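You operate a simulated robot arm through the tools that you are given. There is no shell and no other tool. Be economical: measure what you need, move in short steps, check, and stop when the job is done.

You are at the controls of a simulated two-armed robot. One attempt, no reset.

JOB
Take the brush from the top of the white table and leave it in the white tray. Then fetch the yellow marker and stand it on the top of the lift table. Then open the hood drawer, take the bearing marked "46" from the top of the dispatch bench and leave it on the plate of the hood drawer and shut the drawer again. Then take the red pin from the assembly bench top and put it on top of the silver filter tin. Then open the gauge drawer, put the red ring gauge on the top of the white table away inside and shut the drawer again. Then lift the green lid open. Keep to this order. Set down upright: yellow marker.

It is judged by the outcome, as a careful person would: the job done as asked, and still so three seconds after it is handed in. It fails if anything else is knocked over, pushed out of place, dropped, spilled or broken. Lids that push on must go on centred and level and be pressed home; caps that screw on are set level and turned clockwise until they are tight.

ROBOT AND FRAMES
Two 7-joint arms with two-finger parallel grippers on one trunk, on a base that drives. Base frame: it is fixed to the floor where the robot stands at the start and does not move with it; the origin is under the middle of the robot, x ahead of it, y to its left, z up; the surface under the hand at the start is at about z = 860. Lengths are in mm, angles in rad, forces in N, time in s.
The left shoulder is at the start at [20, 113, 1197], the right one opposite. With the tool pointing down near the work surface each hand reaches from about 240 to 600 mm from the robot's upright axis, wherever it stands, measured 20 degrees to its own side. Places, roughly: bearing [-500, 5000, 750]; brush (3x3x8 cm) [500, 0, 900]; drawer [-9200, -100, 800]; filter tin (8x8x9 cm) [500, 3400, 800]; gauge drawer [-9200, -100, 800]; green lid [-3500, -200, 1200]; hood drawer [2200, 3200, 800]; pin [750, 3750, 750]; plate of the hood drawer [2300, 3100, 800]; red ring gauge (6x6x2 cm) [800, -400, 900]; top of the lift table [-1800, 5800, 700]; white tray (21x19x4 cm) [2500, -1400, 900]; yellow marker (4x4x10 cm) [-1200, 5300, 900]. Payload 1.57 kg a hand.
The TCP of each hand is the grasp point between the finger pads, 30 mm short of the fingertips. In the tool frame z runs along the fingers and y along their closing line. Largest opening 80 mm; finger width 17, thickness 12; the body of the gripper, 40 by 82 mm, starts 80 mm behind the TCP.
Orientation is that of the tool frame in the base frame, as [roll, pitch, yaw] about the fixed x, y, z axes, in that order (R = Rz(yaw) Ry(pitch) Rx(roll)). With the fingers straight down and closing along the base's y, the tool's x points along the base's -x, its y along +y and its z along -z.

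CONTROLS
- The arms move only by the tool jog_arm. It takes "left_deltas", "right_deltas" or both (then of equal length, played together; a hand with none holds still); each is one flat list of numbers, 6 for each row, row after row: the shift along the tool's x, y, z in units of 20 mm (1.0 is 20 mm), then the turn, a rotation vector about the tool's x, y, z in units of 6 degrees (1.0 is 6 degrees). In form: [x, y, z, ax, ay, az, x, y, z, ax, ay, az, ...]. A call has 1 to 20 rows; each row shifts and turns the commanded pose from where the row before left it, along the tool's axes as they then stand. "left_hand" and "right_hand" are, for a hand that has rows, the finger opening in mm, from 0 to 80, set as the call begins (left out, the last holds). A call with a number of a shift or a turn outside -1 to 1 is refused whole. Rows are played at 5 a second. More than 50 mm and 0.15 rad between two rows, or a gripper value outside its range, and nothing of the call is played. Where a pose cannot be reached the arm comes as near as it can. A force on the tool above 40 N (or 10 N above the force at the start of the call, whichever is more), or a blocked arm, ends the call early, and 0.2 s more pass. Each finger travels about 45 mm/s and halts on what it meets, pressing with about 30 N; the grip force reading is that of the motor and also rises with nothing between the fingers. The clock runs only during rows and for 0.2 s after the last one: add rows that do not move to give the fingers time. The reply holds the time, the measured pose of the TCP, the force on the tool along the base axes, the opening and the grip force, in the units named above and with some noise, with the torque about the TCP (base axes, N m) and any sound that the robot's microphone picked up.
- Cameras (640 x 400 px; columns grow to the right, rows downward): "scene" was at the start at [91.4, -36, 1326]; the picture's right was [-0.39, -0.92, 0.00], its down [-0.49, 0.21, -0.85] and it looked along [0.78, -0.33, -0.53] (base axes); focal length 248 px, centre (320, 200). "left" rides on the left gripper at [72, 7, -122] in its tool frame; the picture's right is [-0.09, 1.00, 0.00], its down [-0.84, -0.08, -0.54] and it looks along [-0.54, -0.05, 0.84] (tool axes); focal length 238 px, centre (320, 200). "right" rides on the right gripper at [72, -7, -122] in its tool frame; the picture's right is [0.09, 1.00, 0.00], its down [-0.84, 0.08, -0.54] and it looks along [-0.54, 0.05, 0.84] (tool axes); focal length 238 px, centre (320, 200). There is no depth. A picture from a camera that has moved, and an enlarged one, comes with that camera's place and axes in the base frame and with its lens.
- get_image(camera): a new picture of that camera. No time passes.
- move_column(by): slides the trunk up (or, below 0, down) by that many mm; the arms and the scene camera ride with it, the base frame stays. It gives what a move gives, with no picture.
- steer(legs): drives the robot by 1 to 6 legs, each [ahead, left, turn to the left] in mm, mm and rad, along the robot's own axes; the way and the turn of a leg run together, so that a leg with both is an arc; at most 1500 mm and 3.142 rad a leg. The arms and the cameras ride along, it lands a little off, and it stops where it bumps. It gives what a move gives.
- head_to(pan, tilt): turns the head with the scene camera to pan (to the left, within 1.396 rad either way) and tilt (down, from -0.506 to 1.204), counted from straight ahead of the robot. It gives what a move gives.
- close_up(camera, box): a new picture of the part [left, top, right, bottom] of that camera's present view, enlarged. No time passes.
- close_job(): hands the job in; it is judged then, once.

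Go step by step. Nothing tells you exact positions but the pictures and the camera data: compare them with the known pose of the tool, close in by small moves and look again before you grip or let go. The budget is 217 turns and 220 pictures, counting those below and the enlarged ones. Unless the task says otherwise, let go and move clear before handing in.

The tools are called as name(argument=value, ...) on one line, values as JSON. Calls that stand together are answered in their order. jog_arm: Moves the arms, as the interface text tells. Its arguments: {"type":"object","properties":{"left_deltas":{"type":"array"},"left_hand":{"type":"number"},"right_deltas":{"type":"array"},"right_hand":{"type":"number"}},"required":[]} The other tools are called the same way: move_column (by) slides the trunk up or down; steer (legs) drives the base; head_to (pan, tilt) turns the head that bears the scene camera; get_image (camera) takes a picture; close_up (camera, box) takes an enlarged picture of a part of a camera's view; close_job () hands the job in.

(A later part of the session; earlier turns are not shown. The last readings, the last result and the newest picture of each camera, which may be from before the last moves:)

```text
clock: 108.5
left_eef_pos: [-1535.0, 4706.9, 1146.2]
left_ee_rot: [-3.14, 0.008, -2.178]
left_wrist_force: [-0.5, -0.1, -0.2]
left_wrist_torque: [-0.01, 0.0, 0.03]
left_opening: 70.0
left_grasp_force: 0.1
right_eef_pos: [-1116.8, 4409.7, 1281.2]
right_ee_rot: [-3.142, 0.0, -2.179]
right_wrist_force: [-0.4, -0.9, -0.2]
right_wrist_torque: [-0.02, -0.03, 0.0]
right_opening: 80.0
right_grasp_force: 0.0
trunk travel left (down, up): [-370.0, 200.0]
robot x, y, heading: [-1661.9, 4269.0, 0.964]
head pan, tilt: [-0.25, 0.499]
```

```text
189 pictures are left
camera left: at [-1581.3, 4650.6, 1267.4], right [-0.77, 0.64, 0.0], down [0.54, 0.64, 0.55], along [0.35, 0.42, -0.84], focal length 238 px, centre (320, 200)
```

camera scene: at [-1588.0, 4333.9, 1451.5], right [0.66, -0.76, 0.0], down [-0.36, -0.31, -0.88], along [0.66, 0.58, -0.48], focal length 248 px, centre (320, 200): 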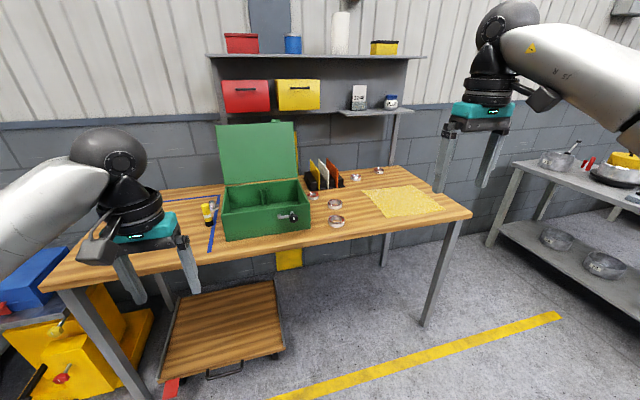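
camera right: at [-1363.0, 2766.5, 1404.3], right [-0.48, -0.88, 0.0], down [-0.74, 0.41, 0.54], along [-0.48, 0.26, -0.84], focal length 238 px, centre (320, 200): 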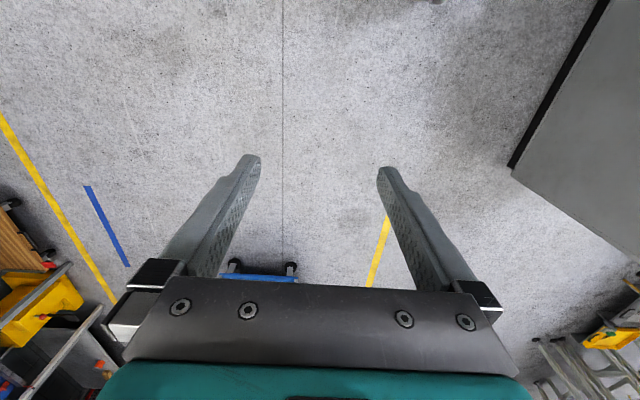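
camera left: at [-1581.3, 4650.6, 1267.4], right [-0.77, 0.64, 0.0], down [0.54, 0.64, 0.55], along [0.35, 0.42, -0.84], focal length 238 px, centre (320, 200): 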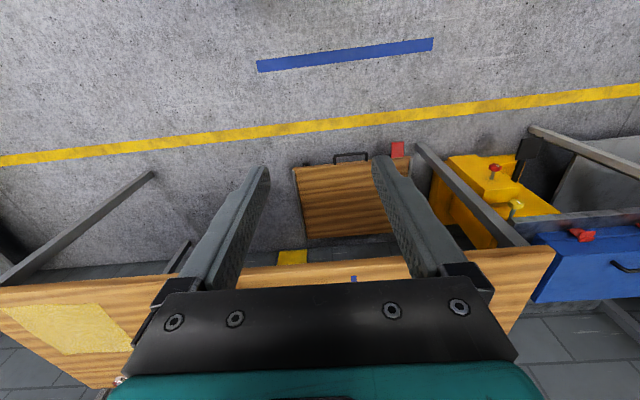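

The yellow marker stands left of the green box at about (-1243, 5279). A wooden dolly sticks out under the bench, so I'll approach partway and look down to check base clearance.

steer(legs=[[380, 60, 0]])

head_to(pan=0.1, tilt=1.2)

get_image(camera="scene")

get_image(camera="left")

```text
clock: 110.9
left_eef_pos: [-1364.2, 5042.6, 1144.5]
left_ee_rot: [-3.138, 0.007, -2.191]
left_wrist_force: [-0.3, 0.7, -0.3]
left_wrist_torque: [0.0, 0.02, 0.02]
left_opening: 70.0
left_grasp_force: 0.1
right_eef_pos: [-948.6, 4739.7, 1281.8]
right_ee_rot: [3.141, 0.0, -2.191]
right_wrist_force: [0.1, -0.3, -0.1]
right_wrist_torque: [-0.01, 0.0, 0.01]
right_opening: 79.9
right_grasp_force: 0.2
trunk travel left (down, up): [-370.0, 200.0]
robot x, y, heading: [-1497.4, 4601.6, 0.954]
head pan, tilt: [-0.25, 0.499]
```

```text
clock: 112.0
left_eef_pos: [-1365.2, 5040.9, 1146.4]
left_ee_rot: [-3.14, 0.006, -2.19]
left_wrist_force: [-0.1, -0.8, -1.3]
left_wrist_torque: [0.05, -0.02, -0.02]
left_opening: 70.0
left_grasp_force: 0.0
right_eef_pos: [-949.7, 4739.4, 1282.2]
right_ee_rot: [3.141, -0.001, -2.194]
right_wrist_force: [0.5, 0.0, 0.9]
right_wrist_torque: [-0.02, 0.0, 0.06]
right_opening: 80.4
right_grasp_force: 0.0
trunk travel left (down, up): [-370.0, 200.0]
robot x, y, heading: [-1495.0, 4603.9, 0.95]
head pan, tilt: [0.099, 1.201]
```

```text
188 pictures are left
camera scene: at [-1463.5, 4659.0, 1397.8], right [0.87, -0.5, 0.0], down [-0.46, -0.81, -0.36], along [0.18, 0.32, -0.93], focal length 248 px, centre (320, 200)
```

scene: 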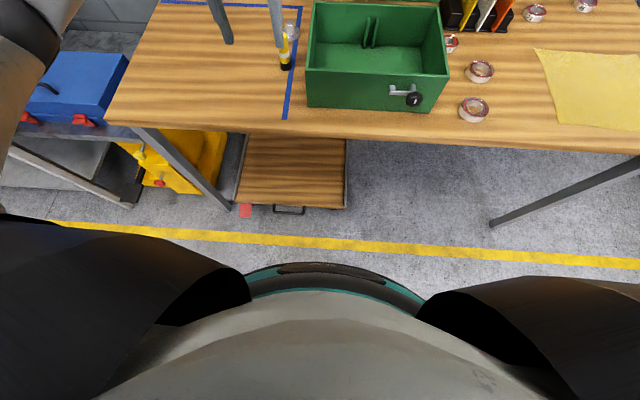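

```text
187 pictures are left
camera left: at [-1411.3, 4985.8, 1267.5], right [-0.76, 0.65, 0.0], down [0.55, 0.63, 0.55], along [0.36, 0.41, -0.84], focal length 238 px, centre (320, 200)
```

left: 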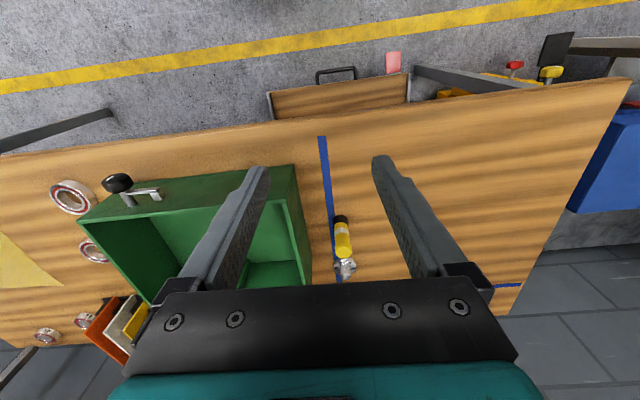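

Base front is about 200 mm from the axis, so there's room. The marker is at about (-1236, 5265). I'll drive ahead 200 and move the left hand over it.

steer(legs=[[195, 0, 0]])

get_image(camera="left")

get_image(camera="scene")

```text
clock: 113.6
left_eef_pos: [-1251.3, 5200.2, 1145.8]
left_ee_rot: [-3.14, 0.006, -2.19]
left_wrist_force: [-0.8, 0.6, 0.0]
left_wrist_torque: [-0.05, 0.04, 0.01]
left_opening: 70.1
left_grasp_force: 0.1
right_eef_pos: [-836.4, 4897.6, 1281.5]
right_ee_rot: [3.141, 0.001, -2.193]
right_wrist_force: [0.5, -1.0, -0.1]
right_wrist_torque: [-0.02, 0.0, -0.01]
right_opening: 80.0
right_grasp_force: 0.1
trunk travel left (down, up): [-370.0, 200.0]
robot x, y, heading: [-1385.1, 4764.2, 0.954]
head pan, tilt: [0.099, 1.201]
```

```text
186 pictures are left
camera left: at [-1298.2, 5144.2, 1267.2], right [-0.76, 0.65, 0.0], down [0.55, 0.63, 0.55], along [0.36, 0.41, -0.84], focal length 238 px, centre (320, 200)
```

left: 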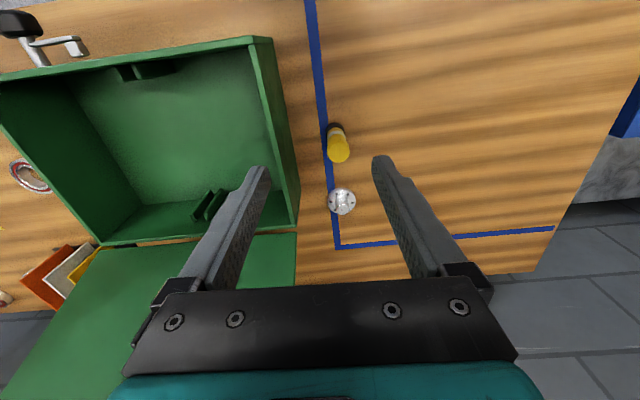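

```text
185 pictures are left
camera scene: at [-1350.4, 4817.5, 1397.7], right [0.87, -0.5, 0.0], down [-0.46, -0.81, -0.36], along [0.18, 0.31, -0.93], focal length 248 px, centre (320, 200)
```

scene: 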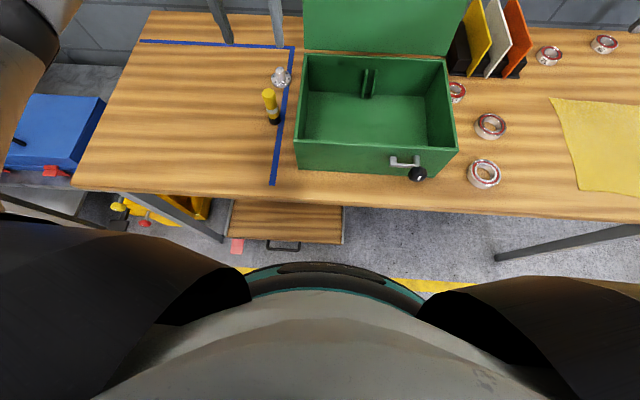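

Marker at (-1235, 5255). The box wall is close on the right, so I'll use an opening of 58 and descend in stages.

jog_arm(left_deltas=[-0.9, 0.6, 0, 0, 0, 0, -0.9, 0.5, 0, 0, 0, 0, -0.9, 0, 0, 0, 0, 0, 0, 0, 1, 0, 0, 0, 0, 0, 1, 0, 0, 0, 0, 0, 1, 0, 0, 0, 0, 0, 1, 0, 0, 0, 0, 0, 1, 0, 0, 0, 0, 0, 1, 0, 0, 0, 0, 0, 1, 0, 0, 0, 0, 0, 0, 0, 0, 0], left_hand=58)

get_image(camera="left")

close_up(camera="scene", box=[180, 30, 380, 155])

```text
clock: 116.0
left_eef_pos: [-1237.0, 5256.3, 1004.8]
left_ee_rot: [-3.139, 0.007, -2.19]
left_wrist_force: [0.5, 0.3, 0.1]
left_wrist_torque: [-0.01, 0.03, -0.02]
left_opening: 58.0
left_grasp_force: 0.0
right_eef_pos: [-837.3, 4896.6, 1281.6]
right_ee_rot: [-3.141, 0.001, -2.192]
right_wrist_force: [0.4, 0.2, 0.8]
right_wrist_torque: [0.02, 0.02, 0.02]
right_opening: 80.0
right_grasp_force: 0.0
trunk travel left (down, up): [-370.0, 200.0]
robot x, y, heading: [-1379.8, 4759.3, 0.951]
head pan, tilt: [0.099, 1.201]
```

```text
184 pictures are left
camera left: at [-1284.7, 5200.5, 1127.6], right [-0.76, 0.65, 0.0], down [0.55, 0.63, 0.55], along [0.36, 0.41, -0.84], focal length 238 px, centre (320, 200)
```

left: 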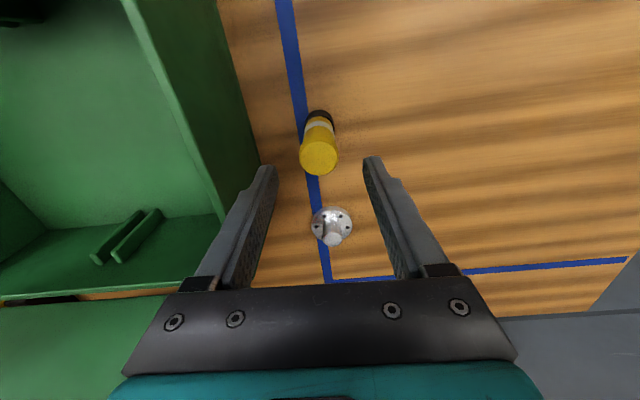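

```text
3.20 times, centred on (280, 92) of scene
camera zoom: at [-1351.0, 4816.7, 1397.8], right [0.87, -0.5, 0.0], down [-0.46, -0.81, -0.36], along [0.18, 0.31, -0.93], focal length 792 px, centre (448, 544)
```

zoom: 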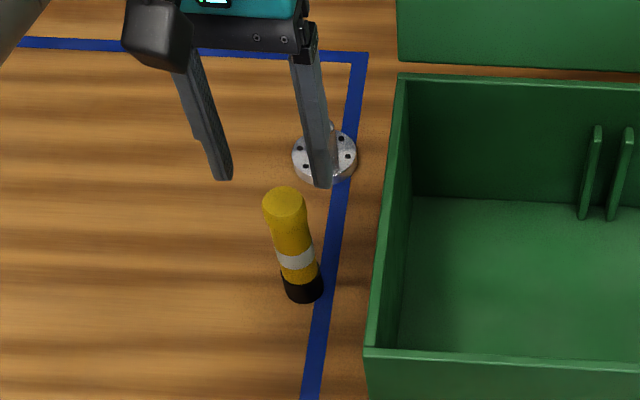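

Aligned. Descend to grip height and close.

jog_arm(left_deltas=[0, 0, 1, 0, 0, 0, 0, 0, 1, 0, 0, 0, 0, 0, 1, 0, 0, 0, 0, 0, 1, 0, 0, 0, 0, 0, 1, 0, 0, 0, 0, 0, 0.4, 0, 0, 0, 0, 0, 0, 0, 0, 0])

get_image(camera="left")

```text
clock: 117.6
left_eef_pos: [-1235.7, 5258.1, 899.2]
left_ee_rot: [-3.14, 0.007, -2.191]
left_wrist_force: [-0.5, 0.1, 0.7]
left_wrist_torque: [-0.01, -0.01, -0.01]
left_opening: 58.0
left_grasp_force: 0.0
right_eef_pos: [-837.1, 4896.4, 1282.1]
right_ee_rot: [-3.141, -0.001, -2.194]
right_wrist_force: [0.3, -0.3, -0.2]
right_wrist_torque: [-0.01, 0.0, 0.02]
right_opening: 80.5
right_grasp_force: 0.1
trunk travel left (down, up): [-370.0, 200.0]
robot x, y, heading: [-1383.3, 4766.2, 0.949]
head pan, tilt: [0.099, 1.201]
```

```text
182 pictures are left
camera left: at [-1283.9, 5201.4, 1019.7], right [-0.76, 0.65, 0.0], down [0.55, 0.63, 0.55], along [0.36, 0.41, -0.84], focal length 238 px, centre (320, 200)
```

left: 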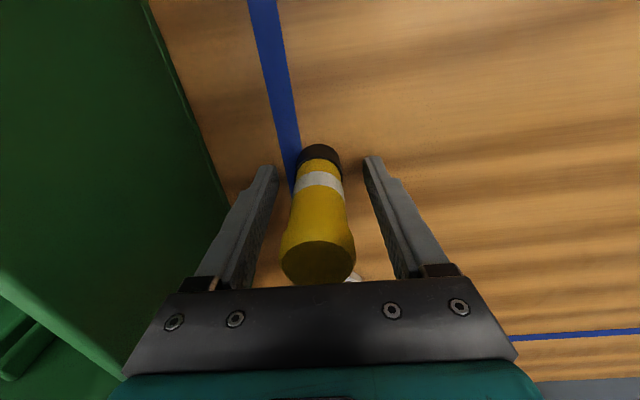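

jog_arm(left_deltas=[0, 0, 0, 0, 0, 0, 0, 0, 0, 0, 0, 0, 0, 0, 0, 0, 0, 0, 0, 0, 0, 0, 0, 0, 0, 0, 0, 0, 0, 0], left_hand=0)

jog_arm(left_deltas=[0, 0, -1, 0, 0, 0, 0, 0, -1, 0, 0, 0, 0, 0, -1, 0, 0, 0, 0, 0, -1, 0, 0, 0, 0, 0, -1, 0, 0, 0, 0, 0, -1, 0, 0, 0, 0, 0, -1, 0, 0, 0, 0, 0, -1, 0, 0, 0, 0, 0, -1, 0, 0, 0, 0, 0, -1, 0, 0, 0, 0, 0, -1, 0, 0, 0])

get_image(camera="left")

get_image(camera="scene")

```text
clock: 118.8
left_eef_pos: [-1236.6, 5257.6, 898.8]
left_ee_rot: [-3.141, 0.007, -2.189]
left_wrist_force: [0.1, 0.0, -0.3]
left_wrist_torque: [0.0, -0.01, -0.02]
left_opening: 31.1
left_grasp_force: 30.5
right_eef_pos: [-836.6, 4896.8, 1282.8]
right_ee_rot: [-3.141, -0.001, -2.192]
right_wrist_force: [-0.2, 0.0, -0.1]
right_wrist_torque: [-0.01, -0.02, 0.01]
right_opening: 79.9
right_grasp_force: 0.1
trunk travel left (down, up): [-370.0, 200.0]
robot x, y, heading: [-1384.8, 4766.0, 0.951]
head pan, tilt: [0.099, 1.201]
```

```text
clock: 121.2
left_eef_pos: [-1237.3, 5256.0, 1118.9]
left_ee_rot: [-3.141, 0.007, -2.19]
left_wrist_force: [0.1, 0.0, -1.1]
left_wrist_torque: [0.03, -0.01, 0.01]
left_opening: 30.9
left_grasp_force: 30.0
right_eef_pos: [-837.2, 4896.6, 1281.5]
right_ee_rot: [-3.142, -0.001, -2.192]
right_wrist_force: [0.2, -0.7, 0.1]
right_wrist_torque: [0.0, -0.02, 0.02]
right_opening: 80.0
right_grasp_force: 0.0
trunk travel left (down, up): [-370.0, 200.0]
robot x, y, heading: [-1381.3, 4760.1, 0.953]
head pan, tilt: [0.099, 1.201]
```

```text
181 pictures are left
camera left: at [-1284.4, 5200.2, 1240.6], right [-0.76, 0.65, 0.0], down [0.55, 0.63, 0.55], along [0.36, 0.41, -0.84], focal length 238 px, centre (320, 200)
```

left: 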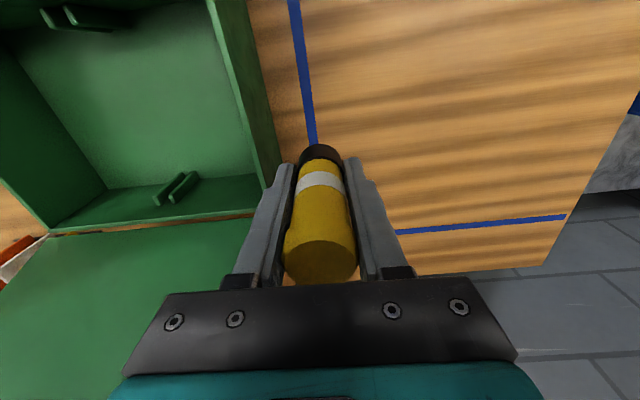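

```text
180 pictures are left
camera scene: at [-1351.0, 4816.6, 1397.8], right [0.87, -0.5, 0.0], down [-0.46, -0.81, -0.36], along [0.18, 0.31, -0.93], focal length 248 px, centre (320, 200)
```

scene: 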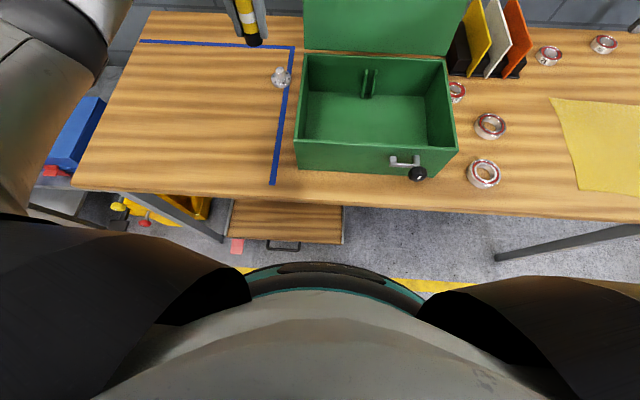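

The marker is held upright. I'll back up a little, slide left toward the lift table and look.

steer(legs=[[-120, 0, 0], [0, 500, 0]])

head_to(pan=0.45, tilt=0.7)

get_image(camera="scene")

get_image(camera="left")

```text
clock: 125.0
left_eef_pos: [-1712.0, 5450.7, 1117.8]
left_ee_rot: [-3.14, 0.006, -2.195]
left_wrist_force: [-0.1, -0.7, -1.2]
left_wrist_torque: [-0.01, 0.01, 0.02]
left_opening: 30.9
left_grasp_force: 29.9
right_eef_pos: [-1313.2, 5090.3, 1282.1]
right_ee_rot: [3.141, 0.0, -2.197]
right_wrist_force: [0.0, 0.2, -0.1]
right_wrist_torque: [-0.01, 0.02, 0.01]
right_opening: 80.2
right_grasp_force: 0.0
trunk travel left (down, up): [-370.0, 200.0]
robot x, y, heading: [-1859.4, 4958.4, 0.947]
head pan, tilt: [0.099, 1.201]
```

```text
clock: 125.9
left_eef_pos: [-1710.5, 5449.8, 1118.5]
left_ee_rot: [-3.14, 0.006, -2.194]
left_wrist_force: [0.8, -0.2, -0.7]
left_wrist_torque: [-0.02, 0.03, -0.05]
left_opening: 31.2
left_grasp_force: 30.0
right_eef_pos: [-1312.4, 5087.8, 1282.1]
right_ee_rot: [3.142, 0.0, -2.197]
right_wrist_force: [0.1, 0.2, -1.3]
right_wrist_torque: [0.01, -0.03, 0.01]
right_opening: 80.0
right_grasp_force: 0.0
trunk travel left (down, up): [-370.0, 200.0]
robot x, y, heading: [-1856.7, 4955.7, 0.943]
head pan, tilt: [0.45, 0.7]
```

```text
179 pictures are left
camera scene: at [-1840.0, 5046.6, 1433.7], right [0.98, -0.17, 0.0], down [-0.11, -0.63, -0.76], along [0.13, 0.75, -0.64], focal length 248 px, centre (320, 200)
```

scene: 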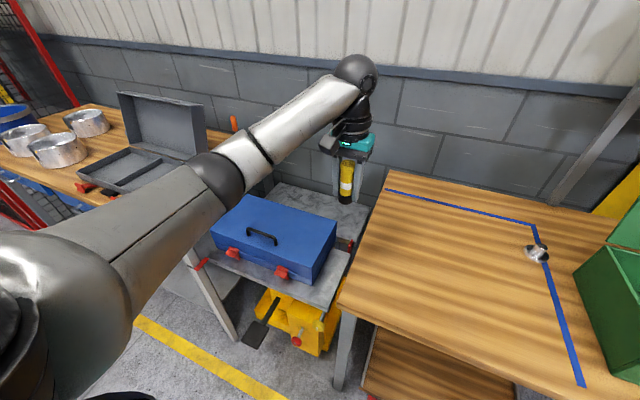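

```text
178 pictures are left
camera left: at [-1758.2, 5394.7, 1240.3], right [-0.75, 0.66, 0.0], down [0.55, 0.63, 0.55], along [0.36, 0.41, -0.84], focal length 238 px, centre (320, 200)
```

left: 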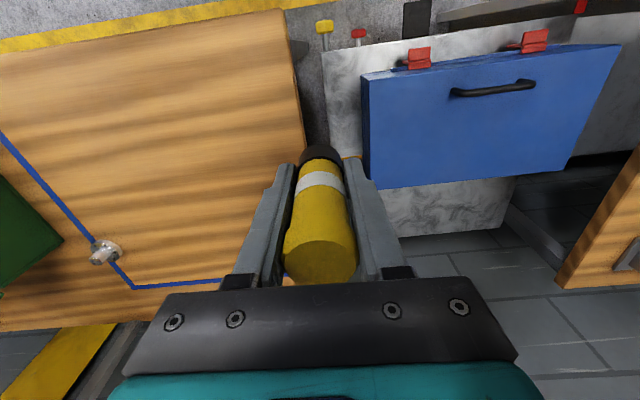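

The lift table top (z≈690) holds a blue toolbox, and the free space is a strip behind it. I'll slide left, then look down to check the base clearance in front of the lift.

steer(legs=[[0, 310, 0.03]])

head_to(pan=0.0, tilt=1.1)

get_image(camera="scene")

get_image(camera="left")

```text
clock: 128.0
left_eef_pos: [-1981.7, 5633.4, 1117.9]
left_ee_rot: [-3.14, 0.007, -2.167]
left_wrist_force: [-0.5, 0.0, -0.3]
left_wrist_torque: [0.0, 0.04, 0.0]
left_opening: 30.9
left_grasp_force: 29.9
right_eef_pos: [-1570.6, 5283.5, 1282.0]
right_ee_rot: [3.141, 0.0, -2.166]
right_wrist_force: [-1.0, 0.7, 0.8]
right_wrist_torque: [0.0, -0.02, -0.01]
right_opening: 80.0
right_grasp_force: 0.1
trunk travel left (down, up): [-370.0, 200.0]
robot x, y, heading: [-2113.5, 5134.3, 0.973]
head pan, tilt: [0.45, 0.7]
```

```text
clock: 128.9
left_eef_pos: [-1980.2, 5632.2, 1117.8]
left_ee_rot: [-3.14, 0.006, -2.166]
left_wrist_force: [1.2, -0.6, -0.2]
left_wrist_torque: [-0.02, 0.01, -0.01]
left_opening: 30.7
left_grasp_force: 30.4
right_eef_pos: [-1572.2, 5282.9, 1282.2]
right_ee_rot: [-3.141, 0.0, -2.165]
right_wrist_force: [0.8, 0.0, 0.0]
right_wrist_torque: [0.01, 0.0, 0.03]
right_opening: 80.0
right_grasp_force: 0.0
trunk travel left (down, up): [-370.0, 200.0]
robot x, y, heading: [-2112.2, 5136.6, 0.974]
head pan, tilt: [0.0, 1.1]
```

```text
177 pictures are left
camera scene: at [-2074.7, 5193.6, 1403.8], right [0.83, -0.56, 0.0], down [-0.5, -0.74, -0.45], along [0.25, 0.38, -0.89], focal length 248 px, centre (320, 200)
```

scene: 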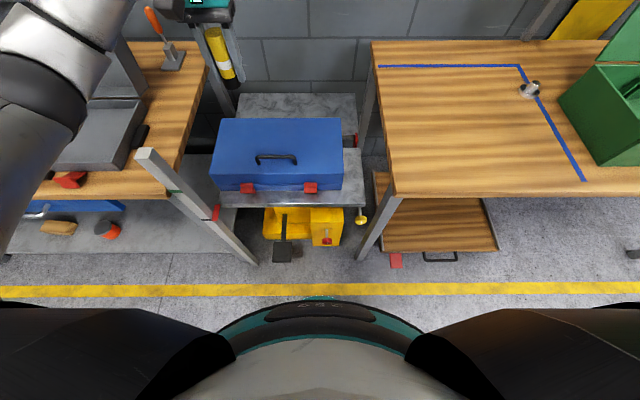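

```text
176 pictures are left
camera left: at [-2026.5, 5575.5, 1240.3], right [-0.77, 0.63, 0.0], down [0.53, 0.65, 0.55], along [0.35, 0.42, -0.84], focal length 238 px, centre (320, 200)
```

left: 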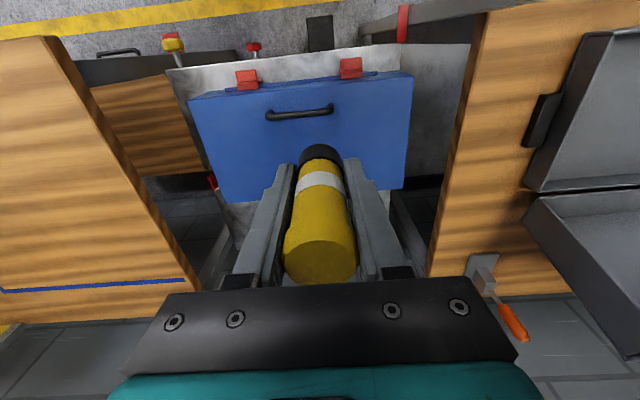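

There's room: the strip behind the toolbox is 235 mm deep, and floor obstacles are at least 400 mm ahead. I'll drive ahead 190, extend the arm over the strip, then lower in steps.

steer(legs=[[185, 0, 0]])

jog_arm(left_deltas=[-0.8, -0.7, 0, 0, 0, 0, -0.8, -0.7, 0, 0, 0, 0, -0.8, -0.7, 0, 0, 0, 0, -0.8, -0.6, 0, 0, 0, 0, 0, 0, 0, 0, 0, 0])

move_column(by=-150)

get_image(camera="scene")

get_image(camera="left")

```text
clock: 130.4
left_eef_pos: [-1877.2, 5782.6, 1117.8]
left_ee_rot: [-3.14, 0.007, -2.169]
left_wrist_force: [0.1, 1.2, -0.5]
left_wrist_torque: [-0.03, 0.02, -0.03]
left_opening: 31.1
left_grasp_force: 29.7
right_eef_pos: [-1469.4, 5432.3, 1281.7]
right_ee_rot: [-3.141, -0.001, -2.17]
right_wrist_force: [0.3, 0.3, -0.4]
right_wrist_torque: [0.0, 0.02, 0.03]
right_opening: 80.1
right_grasp_force: 0.1
trunk travel left (down, up): [-370.0, 200.0]
robot x, y, heading: [-2009.5, 5284.4, 0.974]
head pan, tilt: [0.0, 1.1]
```

```text
clock: 131.6
left_eef_pos: [-1797.1, 5804.3, 1117.9]
left_ee_rot: [-3.141, 0.006, -2.17]
left_wrist_force: [0.4, -0.6, -1.4]
left_wrist_torque: [0.01, 0.03, 0.02]
left_opening: 31.0
left_grasp_force: 29.8
right_eef_pos: [-1469.2, 5433.0, 1282.6]
right_ee_rot: [-3.142, 0.0, -2.171]
right_wrist_force: [0.8, -0.1, 0.0]
right_wrist_torque: [0.0, 0.0, -0.04]
right_opening: 80.1
right_grasp_force: 0.1
trunk travel left (down, up): [-370.0, 200.0]
robot x, y, heading: [-2012.9, 5283.1, 0.973]
head pan, tilt: [0.0, 1.1]
```

```text
clock: 133.4
left_eef_pos: [-1797.2, 5804.5, 968.8]
left_ee_rot: [-3.139, 0.007, -2.168]
left_wrist_force: [0.1, -0.7, -0.1]
left_wrist_torque: [0.01, 0.01, -0.01]
left_opening: 30.8
left_grasp_force: 30.3
right_eef_pos: [-1469.6, 5432.2, 1132.8]
right_ee_rot: [3.14, 0.005, -2.17]
right_wrist_force: [-0.2, 0.4, 0.7]
right_wrist_torque: [0.03, 0.01, 0.03]
right_opening: 80.0
right_grasp_force: 0.1
trunk travel left (down, up): [-220.0, 350.0]
robot x, y, heading: [-2011.0, 5283.6, 0.973]
head pan, tilt: [0.0, 1.1]
```

```text
175 pictures are left
camera scene: at [-1972.5, 5343.6, 1253.9], right [0.83, -0.56, 0.0], down [-0.5, -0.74, -0.45], along [0.26, 0.38, -0.89], focal length 248 px, centre (320, 200)
```

scene: 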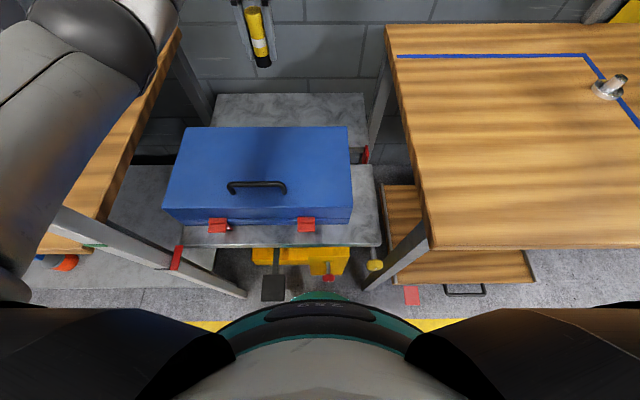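

```text
174 pictures are left
camera left: at [-1842.8, 5747.2, 1090.4], right [-0.77, 0.64, 0.0], down [0.53, 0.65, 0.55], along [0.35, 0.42, -0.84], focal length 238 px, centre (320, 200)
```

left: 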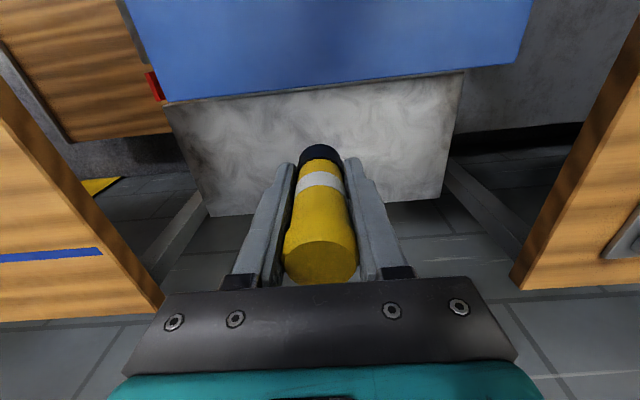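

The marker needs to be about 30 mm further behind the box. I'll extend the arm and check that it follows.

jog_arm(left_deltas=[-0.8, 0, 0, 0, 0, 0, -0.8, 0, 0, 0, 0, 0, 0, 0, 0, 0, 0, 0])

head_to(pan=0.8, tilt=0.9)

get_image(camera="scene")

```text
clock: 134.2
left_eef_pos: [-1780.1, 5829.4, 968.7]
left_ee_rot: [-3.141, 0.011, -2.168]
left_wrist_force: [-0.2, 0.1, -0.4]
left_wrist_torque: [-0.04, -0.01, -0.01]
left_opening: 31.1
left_grasp_force: 29.8
right_eef_pos: [-1468.6, 5431.9, 1132.3]
right_ee_rot: [3.14, -0.001, -2.17]
right_wrist_force: [0.9, -0.9, -0.7]
right_wrist_torque: [0.0, -0.01, 0.02]
right_opening: 79.8
right_grasp_force: 0.1
trunk travel left (down, up): [-220.0, 350.0]
robot x, y, heading: [-2014.7, 5281.9, 0.973]
head pan, tilt: [0.0, 1.1]
```

```text
clock: 135.3
left_eef_pos: [-1780.5, 5828.8, 967.8]
left_ee_rot: [-3.14, 0.011, -2.169]
left_wrist_force: [-0.3, -1.1, -1.3]
left_wrist_torque: [-0.01, 0.0, -0.02]
left_opening: 30.6
left_grasp_force: 29.7
right_eef_pos: [-1469.7, 5430.3, 1131.8]
right_ee_rot: [3.14, 0.0, -2.17]
right_wrist_force: [0.0, 0.1, -0.1]
right_wrist_torque: [0.0, -0.01, 0.0]
right_opening: 79.9
right_grasp_force: 0.1
trunk travel left (down, up): [-220.0, 350.0]
robot x, y, heading: [-2010.2, 5284.8, 0.97]
head pan, tilt: [0.799, 0.901]
```

```text
173 pictures are left
camera scene: at [-2022.9, 5365.4, 1267.6], right [0.98, 0.2, 0.0], down [0.16, -0.77, -0.62], along [-0.12, 0.61, -0.78], focal length 248 px, centre (320, 200)
```

scene: 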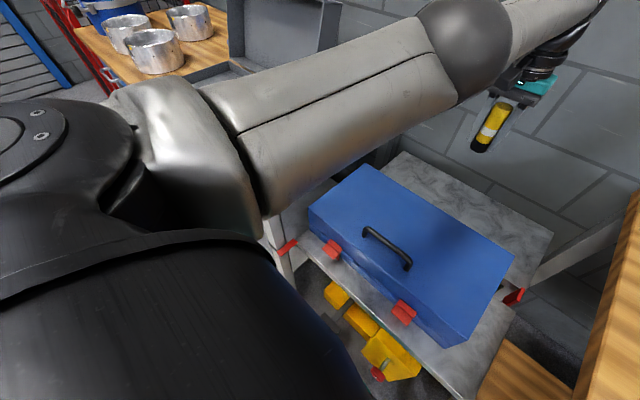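

The elbow is high and clear. Lowering the trunk 170 now.

move_column(by=-170)

get_image(camera="left")

get_image(camera="scene")

```text
clock: 137.2
left_eef_pos: [-1779.5, 5830.1, 798.3]
left_ee_rot: [-3.14, 0.009, -2.168]
left_wrist_force: [0.7, 0.5, -0.7]
left_wrist_torque: [0.02, 0.0, 0.0]
left_opening: 30.7
left_grasp_force: 30.3
right_eef_pos: [-1469.0, 5432.7, 961.8]
right_ee_rot: [-3.141, 0.0, -2.171]
right_wrist_force: [-0.3, 0.2, -0.1]
right_wrist_torque: [0.01, -0.03, 0.0]
right_opening: 80.1
right_grasp_force: 0.1
trunk travel left (down, up): [-50.0, 520.0]
robot x, y, heading: [-2010.1, 5283.5, 0.974]
head pan, tilt: [0.799, 0.901]
```

```text
172 pictures are left
camera left: at [-1826.2, 5772.1, 919.6], right [-0.77, 0.64, 0.0], down [0.53, 0.64, 0.55], along [0.35, 0.42, -0.83], focal length 238 px, centre (320, 200)
```

left: 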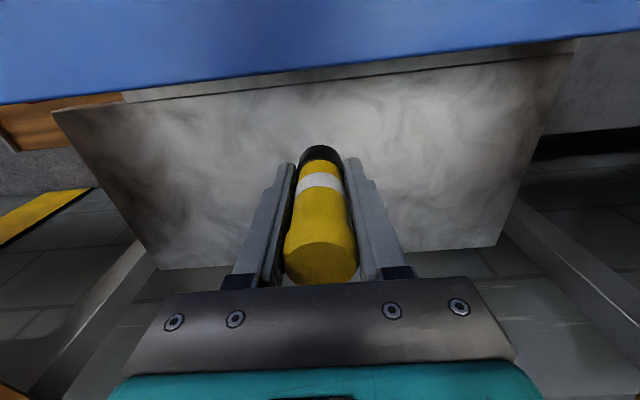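

```text
171 pictures are left
camera scene: at [-2023.1, 5365.4, 1097.7], right [0.98, 0.2, 0.0], down [0.16, -0.77, -0.62], along [-0.12, 0.61, -0.78], focal length 248 px, centre (320, 200)
```

scene: 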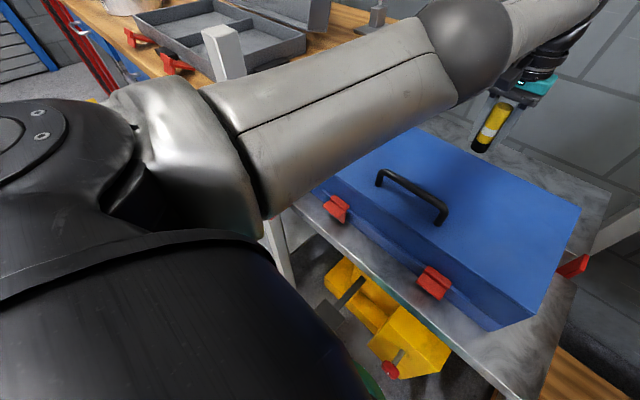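

The marker is over the strip. Lowering gently until contact.

jog_arm(left_deltas=[0, 0, 0.8, 0, 0, 0, 0, 0, 0.8, 0, 0, 0, 0, 0, 0.2, 0, 0, 0, 0, 0, 0.2, 0, 0, 0, 0, 0, 0.2, 0, 0, 0, 0, 0, 0.2, 0, 0, 0, 0, 0, 0.2, 0, 0, 0, 0, 0, 0.2, 0, 0, 0, 0, 0, 0.2, 0, 0, 0, 0, 0, 0.2, 0, 0, 0, 0, 0, 0.2, 0, 0, 0, 0, 0, 0.2, 0, 0, 0, 0, 0, 0.2, 0, 0, 0, 0, 0, 0.2, 0, 0, 0])

get_image(camera="left")

```text
clock: 140.2
left_eef_pos: [-1783.4, 5827.4, 718.0]
left_ee_rot: [-3.141, 0.01, -2.169]
left_wrist_force: [0.8, -0.8, 1.2]
left_wrist_torque: [-0.04, 0.01, 0.02]
left_opening: 31.0
left_grasp_force: 30.3
left hand out of reach, approached as far as the arm can: row 10
right_eef_pos: [-1469.7, 5432.1, 962.7]
right_ee_rot: [3.141, -0.001, -2.169]
right_wrist_force: [0.0, -0.1, -0.1]
right_wrist_torque: [-0.04, 0.02, -0.01]
right_opening: 80.3
right_grasp_force: 0.0
trunk travel left (down, up): [-50.0, 520.0]
robot x, y, heading: [-2010.8, 5284.3, 0.974]
head pan, tilt: [0.799, 0.901]
```

```text
170 pictures are left
camera left: at [-1829.8, 5769.7, 839.3], right [-0.77, 0.64, 0.0], down [0.53, 0.64, 0.55], along [0.35, 0.42, -0.83], focal length 238 px, centre (320, 200)
```

left: 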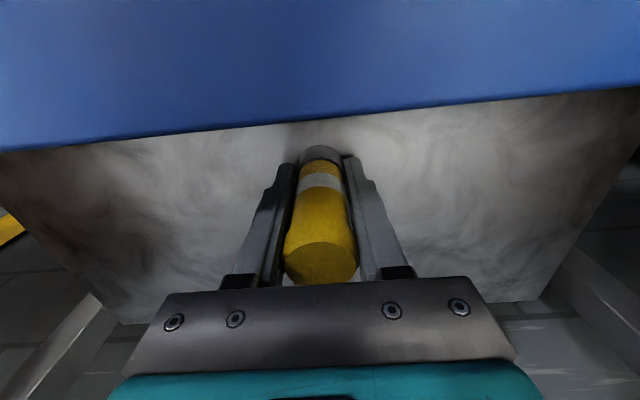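

At the arm's reach limit, so I'll finish the descent with the trunk in small steps.

move_column(by=-6)

move_column(by=-5)

```text
clock: 140.8
left_eef_pos: [-1782.3, 5828.5, 715.3]
left_ee_rot: [3.141, 0.019, -2.17]
left_wrist_force: [-4.6, -2.6, 26.5]
left_wrist_torque: [-0.21, 0.24, 0.03]
left_opening: 31.2
left_grasp_force: 29.9
right_eef_pos: [-1470.6, 5430.5, 957.6]
right_ee_rot: [-3.141, 0.002, -2.17]
right_wrist_force: [-0.6, 0.3, 0.7]
right_wrist_torque: [0.02, -0.01, 0.03]
right_opening: 79.8
right_grasp_force: 0.0
trunk travel left (down, up): [-44.0, 526.0]
robot x, y, heading: [-2014.7, 5285.2, 0.975]
head pan, tilt: [0.799, 0.901]
```

```text
clock: 141.3
left_eef_pos: [-1782.6, 5828.0, 710.8]
left_ee_rot: [-3.14, 0.02, -2.171]
left_wrist_force: [0.4, 2.0, 23.9]
left_wrist_torque: [0.2, 0.03, 0.04]
left_opening: 30.8
left_grasp_force: 29.9
right_eef_pos: [-1469.6, 5431.5, 951.7]
right_ee_rot: [3.139, 0.002, -2.169]
right_wrist_force: [0.3, -0.3, 0.3]
right_wrist_torque: [-0.02, -0.01, -0.02]
right_opening: 79.9
right_grasp_force: 0.1
trunk travel left (down, up): [-39.0, 531.0]
robot x, y, heading: [-2014.0, 5283.5, 0.971]
head pan, tilt: [0.799, 0.901]
```

Firm contact (about 24 N). Releasing and rising straight up.

jog_arm(left_deltas=[0, 0, 0, 0, 0, 0, 0, 0, 0, 0, 0, 0, 0, 0, 0, 0, 0, 0, 0, 0, 0, 0, 0, 0], left_hand=64)

get_image(camera="left")

move_column(by=150)

get_image(camera="left")

```text
clock: 142.3
left_eef_pos: [-1779.7, 5824.1, 709.5]
left_ee_rot: [-3.138, 0.016, -2.172]
left_wrist_force: [16.1, -8.5, 19.7]
left_wrist_torque: [-0.09, 0.09, 0.09]
left_opening: 47.9
left_grasp_force: 0.1
right_eef_pos: [-1467.8, 5429.9, 950.3]
right_ee_rot: [3.14, 0.003, -2.17]
right_wrist_force: [-0.3, -0.6, 0.2]
right_wrist_torque: [0.0, -0.03, -0.01]
right_opening: 80.3
right_grasp_force: 0.2
trunk travel left (down, up): [-39.0, 531.0]
robot x, y, heading: [-2013.9, 5285.9, 0.976]
head pan, tilt: [0.799, 0.901]
```

```text
169 pictures are left
camera left: at [-1827.4, 5767.5, 831.4], right [-0.77, 0.64, 0.0], down [0.53, 0.64, 0.56], along [0.36, 0.43, -0.83], focal length 238 px, centre (320, 200)
```

left: 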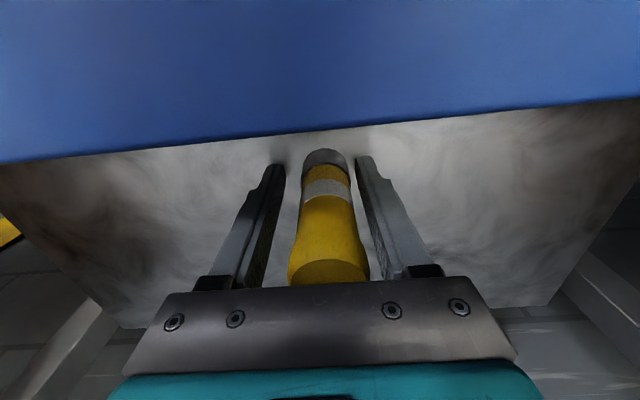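

```text
clock: 144.1
left_eef_pos: [-1784.6, 5826.7, 856.5]
left_ee_rot: [-3.141, 0.009, -2.169]
left_wrist_force: [0.0, 0.0, 0.7]
left_wrist_torque: [-0.01, -0.04, -0.01]
left_opening: 64.1
left_grasp_force: 0.1
right_eef_pos: [-1467.8, 5431.7, 1100.9]
right_ee_rot: [3.141, 0.001, -2.169]
right_wrist_force: [1.0, -0.9, 0.6]
right_wrist_torque: [0.05, -0.02, 0.04]
right_opening: 79.9
right_grasp_force: 0.0
trunk travel left (down, up): [-189.0, 381.0]
robot x, y, heading: [-2011.6, 5285.1, 0.97]
head pan, tilt: [0.799, 0.901]
```

```text
168 pictures are left
camera left: at [-1829.7, 5769.7, 978.4], right [-0.77, 0.64, 0.0], down [0.53, 0.64, 0.55], along [0.35, 0.42, -0.83], focal length 238 px, centre (320, 200)
```

left: 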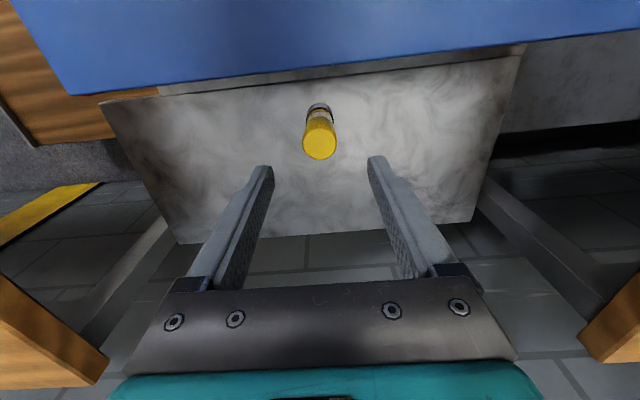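

The marker stands on the lift table. Before opening the hood drawer I'll inspect the bearings on my way, to find "46".

move_column(by=180)

steer(legs=[[-350, 0, 0], [0, -1200, 0], [150, 0, 0]])

head_to(pan=-0.2, tilt=0.9)

get_image(camera="scene")

```text
clock: 146.1
left_eef_pos: [-1783.9, 5827.5, 1036.9]
left_ee_rot: [3.141, 0.01, -2.169]
left_wrist_force: [-0.8, 0.4, 0.4]
left_wrist_torque: [0.01, 0.03, -0.01]
left_opening: 63.9
left_grasp_force: 0.0
right_eef_pos: [-1469.3, 5433.1, 1281.1]
right_ee_rot: [-3.141, 0.0, -2.17]
right_wrist_force: [-0.1, 0.1, 0.4]
right_wrist_torque: [-0.01, 0.01, 0.0]
right_opening: 80.1
right_grasp_force: 0.0
trunk travel left (down, up): [-369.0, 201.0]
robot x, y, heading: [-2011.8, 5279.6, 0.974]
head pan, tilt: [0.799, 0.901]
```

```text
clock: 155.0
left_eef_pos: [-911.6, 4994.6, 1036.0]
left_ee_rot: [-3.14, 0.008, -2.149]
left_wrist_force: [-0.6, 0.0, 0.5]
left_wrist_torque: [0.01, 0.05, 0.0]
left_opening: 64.0
left_grasp_force: 0.1
right_eef_pos: [-589.2, 4607.5, 1280.8]
right_ee_rot: [3.141, 0.001, -2.148]
right_wrist_force: [0.8, -0.3, -0.2]
right_wrist_torque: [0.0, 0.02, 0.0]
right_opening: 79.9
right_grasp_force: 0.1
trunk travel left (down, up): [-369.0, 201.0]
robot x, y, heading: [-1129.4, 4449.7, 0.99]
head pan, tilt: [0.799, 0.901]
```

```text
clock: 156.3
left_eef_pos: [-912.2, 4994.3, 1037.5]
left_ee_rot: [3.141, 0.009, -2.148]
left_wrist_force: [0.2, -0.6, -0.7]
left_wrist_torque: [0.04, -0.01, 0.0]
left_opening: 64.0
left_grasp_force: 0.1
right_eef_pos: [-589.6, 4606.5, 1281.1]
right_ee_rot: [3.14, 0.0, -2.15]
right_wrist_force: [0.4, 0.4, 1.0]
right_wrist_torque: [-0.02, 0.01, 0.0]
right_opening: 80.1
right_grasp_force: 0.0
trunk travel left (down, up): [-369.0, 201.0]
robot x, y, heading: [-1128.1, 4452.7, 0.994]
head pan, tilt: [-0.201, 0.901]
```

```text
167 pictures are left
camera scene: at [-1071.8, 4508.2, 1416.6], right [0.71, -0.7, 0.0], down [-0.55, -0.56, -0.62], along [0.43, 0.44, -0.78], focal length 248 px, centre (320, 200)
```

scene: 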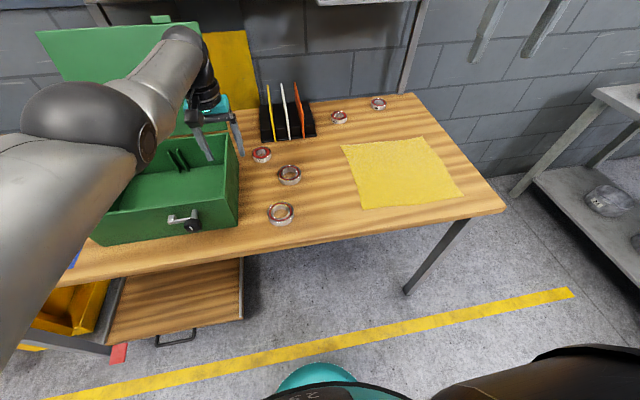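

close_up(camera="scene", box=[240, 85, 400, 185])

close_up(camera="scene", box=[235, 140, 331, 235])

```text
4.00 times, centred on (320, 135) of scene
camera zoom: at [-1071.8, 4508.2, 1416.6], right [0.71, -0.7, 0.0], down [-0.55, -0.56, -0.62], along [0.43, 0.44, -0.78], focal length 990 px, centre (320, 460)
```

zoom: 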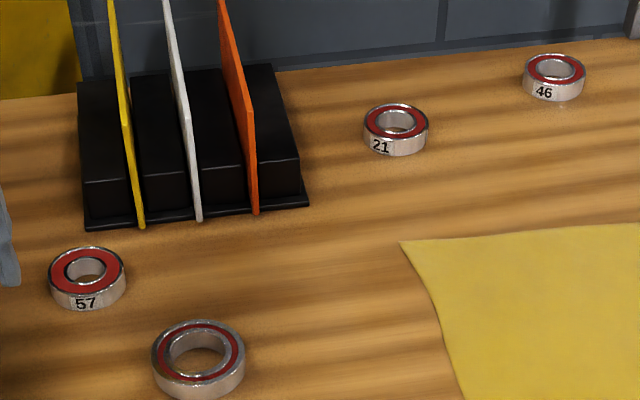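

```text
4.21 times, centred on (283, 188) of scene
camera zoom: at [-1071.8, 4508.2, 1416.6], right [0.71, -0.7, 0.0], down [-0.55, -0.56, -0.62], along [0.43, 0.44, -0.78], focal length 1042 px, centre (476, 253)
```

zoom: 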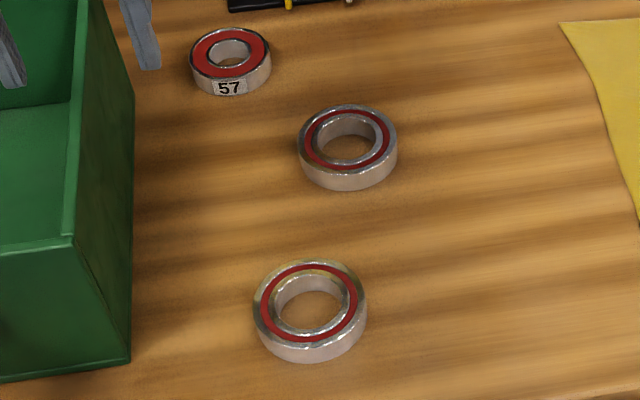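

"46" is the far right bearing, near (-241, 5011) at the back right of the bench. Now to open the hood drawer first: I'll drive round to the aisle toward (2200, 3200).

steer(legs=[[-1450, 0, 0], [-450, 0, 0], [0, -1500, 0], [0, -1200, 0], [500, 0, 0]])

head_to(pan=-0.4, tilt=0.3)

get_image(camera="scene")

```text
clock: 175.9
left_eef_pos: [-114.1, 2298.2, 1037.5]
left_ee_rot: [3.123, 0.006, -2.102]
left_wrist_force: [-2.6, 3.6, 0.9]
left_wrist_torque: [-0.29, -0.36, 0.02]
left_opening: 59.2
left_grasp_force: 0.1
right_eef_pos: [233.2, 1910.1, 1281.8]
right_ee_rot: [3.141, 0.002, -2.121]
right_wrist_force: [-0.6, 0.0, 0.4]
right_wrist_torque: [-0.01, 0.0, -0.01]
right_opening: 79.8
right_grasp_force: 0.1
trunk travel left (down, up): [-369.0, 201.0]
robot x, y, heading: [-304.4, 1735.6, 1.026]
head pan, tilt: [-0.201, 0.901]
stopped in leg 4: the force on the tool passed its limit at 70 N (the readings are from after the stop); the commanded pose is now the measured one
```

```text
clock: 176.9
left_eef_pos: [-114.0, 2299.4, 1035.4]
left_ee_rot: [3.126, 0.003, -2.103]
left_wrist_force: [-6.3, 5.1, 0.1]
left_wrist_torque: [-0.39, -0.52, 0.05]
left_opening: 57.2
left_grasp_force: 0.1
right_eef_pos: [233.9, 1910.1, 1281.5]
right_ee_rot: [-3.139, 0.003, -2.122]
right_wrist_force: [0.8, -0.8, -0.1]
right_wrist_torque: [-0.03, -0.01, 0.02]
right_opening: 80.1
right_grasp_force: 0.1
trunk travel left (down, up): [-369.0, 201.0]
robot x, y, heading: [-300.8, 1734.1, 1.021]
head pan, tilt: [-0.4, 0.3]
```

```text
164 pictures are left
camera scene: at [-222.8, 1798.6, 1468.8], right [0.58, -0.81, 0.0], down [-0.24, -0.17, -0.96], along [0.78, 0.56, -0.3], focal length 248 px, centre (320, 200)
```

scene: 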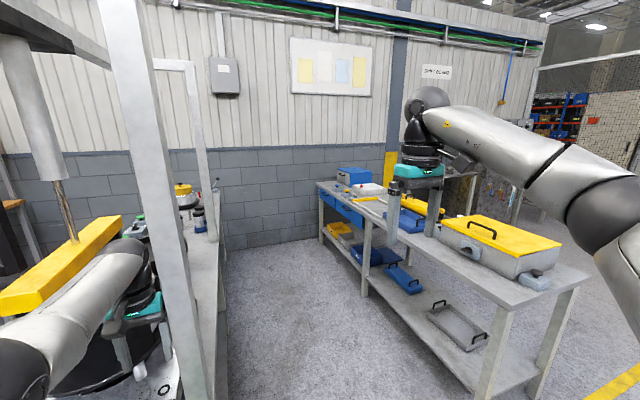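

The left hand touched the frame post at the bench corner. I'll ease off it and check that nothing was disturbed.

steer(legs=[[0, 40, 0], [-350, 0, 0]])

head_to(pan=0.0, tilt=0.3)

get_image(camera="scene")

```text
clock: 179.6
left_eef_pos: [-325.8, 2023.9, 1036.1]
left_ee_rot: [3.122, 0.007, -2.106]
left_wrist_force: [-0.9, -0.6, -0.1]
left_wrist_torque: [0.0, -0.01, 0.0]
left_opening: 64.0
left_grasp_force: 0.1
right_eef_pos: [18.6, 1636.4, 1281.9]
right_ee_rot: [3.14, 0.003, -2.126]
right_wrist_force: [0.1, 0.2, 0.0]
right_wrist_torque: [0.02, -0.03, -0.03]
right_opening: 80.0
right_grasp_force: 0.1
trunk travel left (down, up): [-369.0, 201.0]
robot x, y, heading: [-512.8, 1464.3, 1.02]
head pan, tilt: [-0.4, 0.3]
```

```text
clock: 180.5
left_eef_pos: [-325.2, 2025.2, 1036.1]
left_ee_rot: [3.122, 0.006, -2.106]
left_wrist_force: [1.0, -0.3, -0.8]
left_wrist_torque: [-0.01, 0.0, 0.01]
left_opening: 64.0
left_grasp_force: 0.1
right_eef_pos: [19.6, 1635.6, 1279.9]
right_ee_rot: [3.14, 0.002, -2.128]
right_wrist_force: [0.5, 0.0, -0.7]
right_wrist_torque: [0.0, -0.03, 0.01]
right_opening: 80.1
right_grasp_force: 0.0
trunk travel left (down, up): [-369.0, 201.0]
robot x, y, heading: [-518.5, 1464.3, 1.019]
head pan, tilt: [0.0, 0.3]
```

```text
163 pictures are left
camera scene: at [-463.3, 1550.7, 1468.9], right [0.85, -0.53, 0.0], down [-0.16, -0.25, -0.96], along [0.5, 0.81, -0.3], focal length 248 px, centre (320, 200)
```

scene: 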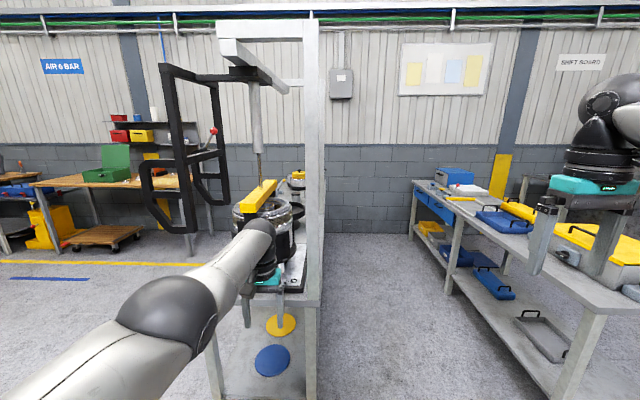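

close_up(camera="scene", box=[390, 150, 550, 250])

steer(legs=[[0, -720, 0], [900, 0, -0.03]])

head_to(pan=-0.3, tilt=0.4)

get_image(camera="scene")

```text
4.00 times, centred on (470, 200) of scene
camera zoom: at [-463.3, 1550.7, 1468.9], right [0.85, -0.53, 0.0], down [-0.16, -0.25, -0.96], along [0.5, 0.81, -0.3], focal length 990 px, centre (-280, 200)
```

zoom: 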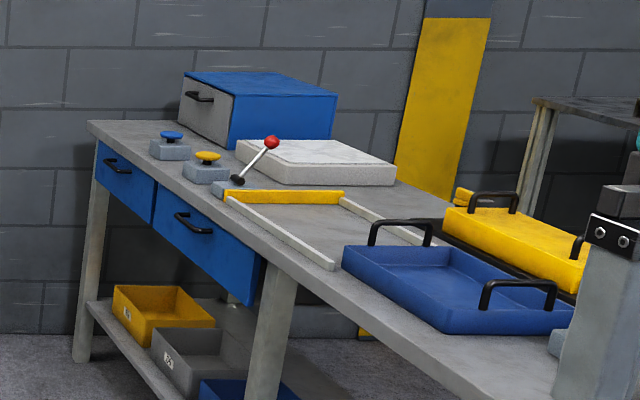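

```text
clock: 188.7
left_eef_pos: [788.8, 2397.5, 1035.8]
left_ee_rot: [3.122, 0.006, -2.137]
left_wrist_force: [-0.7, -0.6, -0.3]
left_wrist_torque: [0.0, 0.0, -0.02]
left_opening: 63.9
left_grasp_force: 0.1
right_eef_pos: [1121.9, 1999.1, 1280.4]
right_ee_rot: [3.14, 0.0, -2.156]
right_wrist_force: [0.5, -0.2, -0.1]
right_wrist_torque: [-0.01, 0.02, -0.01]
right_opening: 79.7
right_grasp_force: 0.1
trunk travel left (down, up): [-369.0, 201.0]
robot x, y, heading: [579.4, 1838.8, 0.992]
head pan, tilt: [0.0, 0.3]
```

```text
clock: 189.5
left_eef_pos: [788.8, 2397.3, 1036.9]
left_ee_rot: [3.121, 0.004, -2.137]
left_wrist_force: [0.7, 0.0, 1.0]
left_wrist_torque: [-0.01, 0.02, 0.0]
left_opening: 64.1
left_grasp_force: 0.0
right_eef_pos: [1121.3, 1998.4, 1280.6]
right_ee_rot: [3.141, 0.002, -2.156]
right_wrist_force: [-0.5, 1.0, 0.5]
right_wrist_torque: [-0.03, -0.05, -0.01]
right_opening: 79.6
right_grasp_force: 0.0
trunk travel left (down, up): [-369.0, 201.0]
robot x, y, heading: [578.7, 1846.0, 0.991]
head pan, tilt: [-0.3, 0.4]
```

```text
161 pictures are left
camera scene: at [656.2, 1909.5, 1459.7], right [0.64, -0.77, 0.0], down [-0.3, -0.25, -0.92], along [0.71, 0.59, -0.39], focal length 248 px, centre (320, 200)
```

scene: 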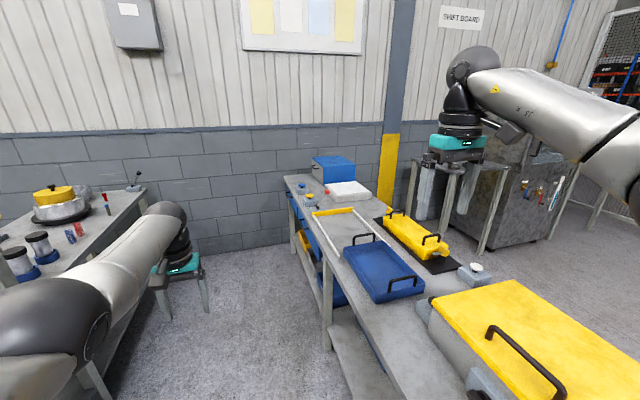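

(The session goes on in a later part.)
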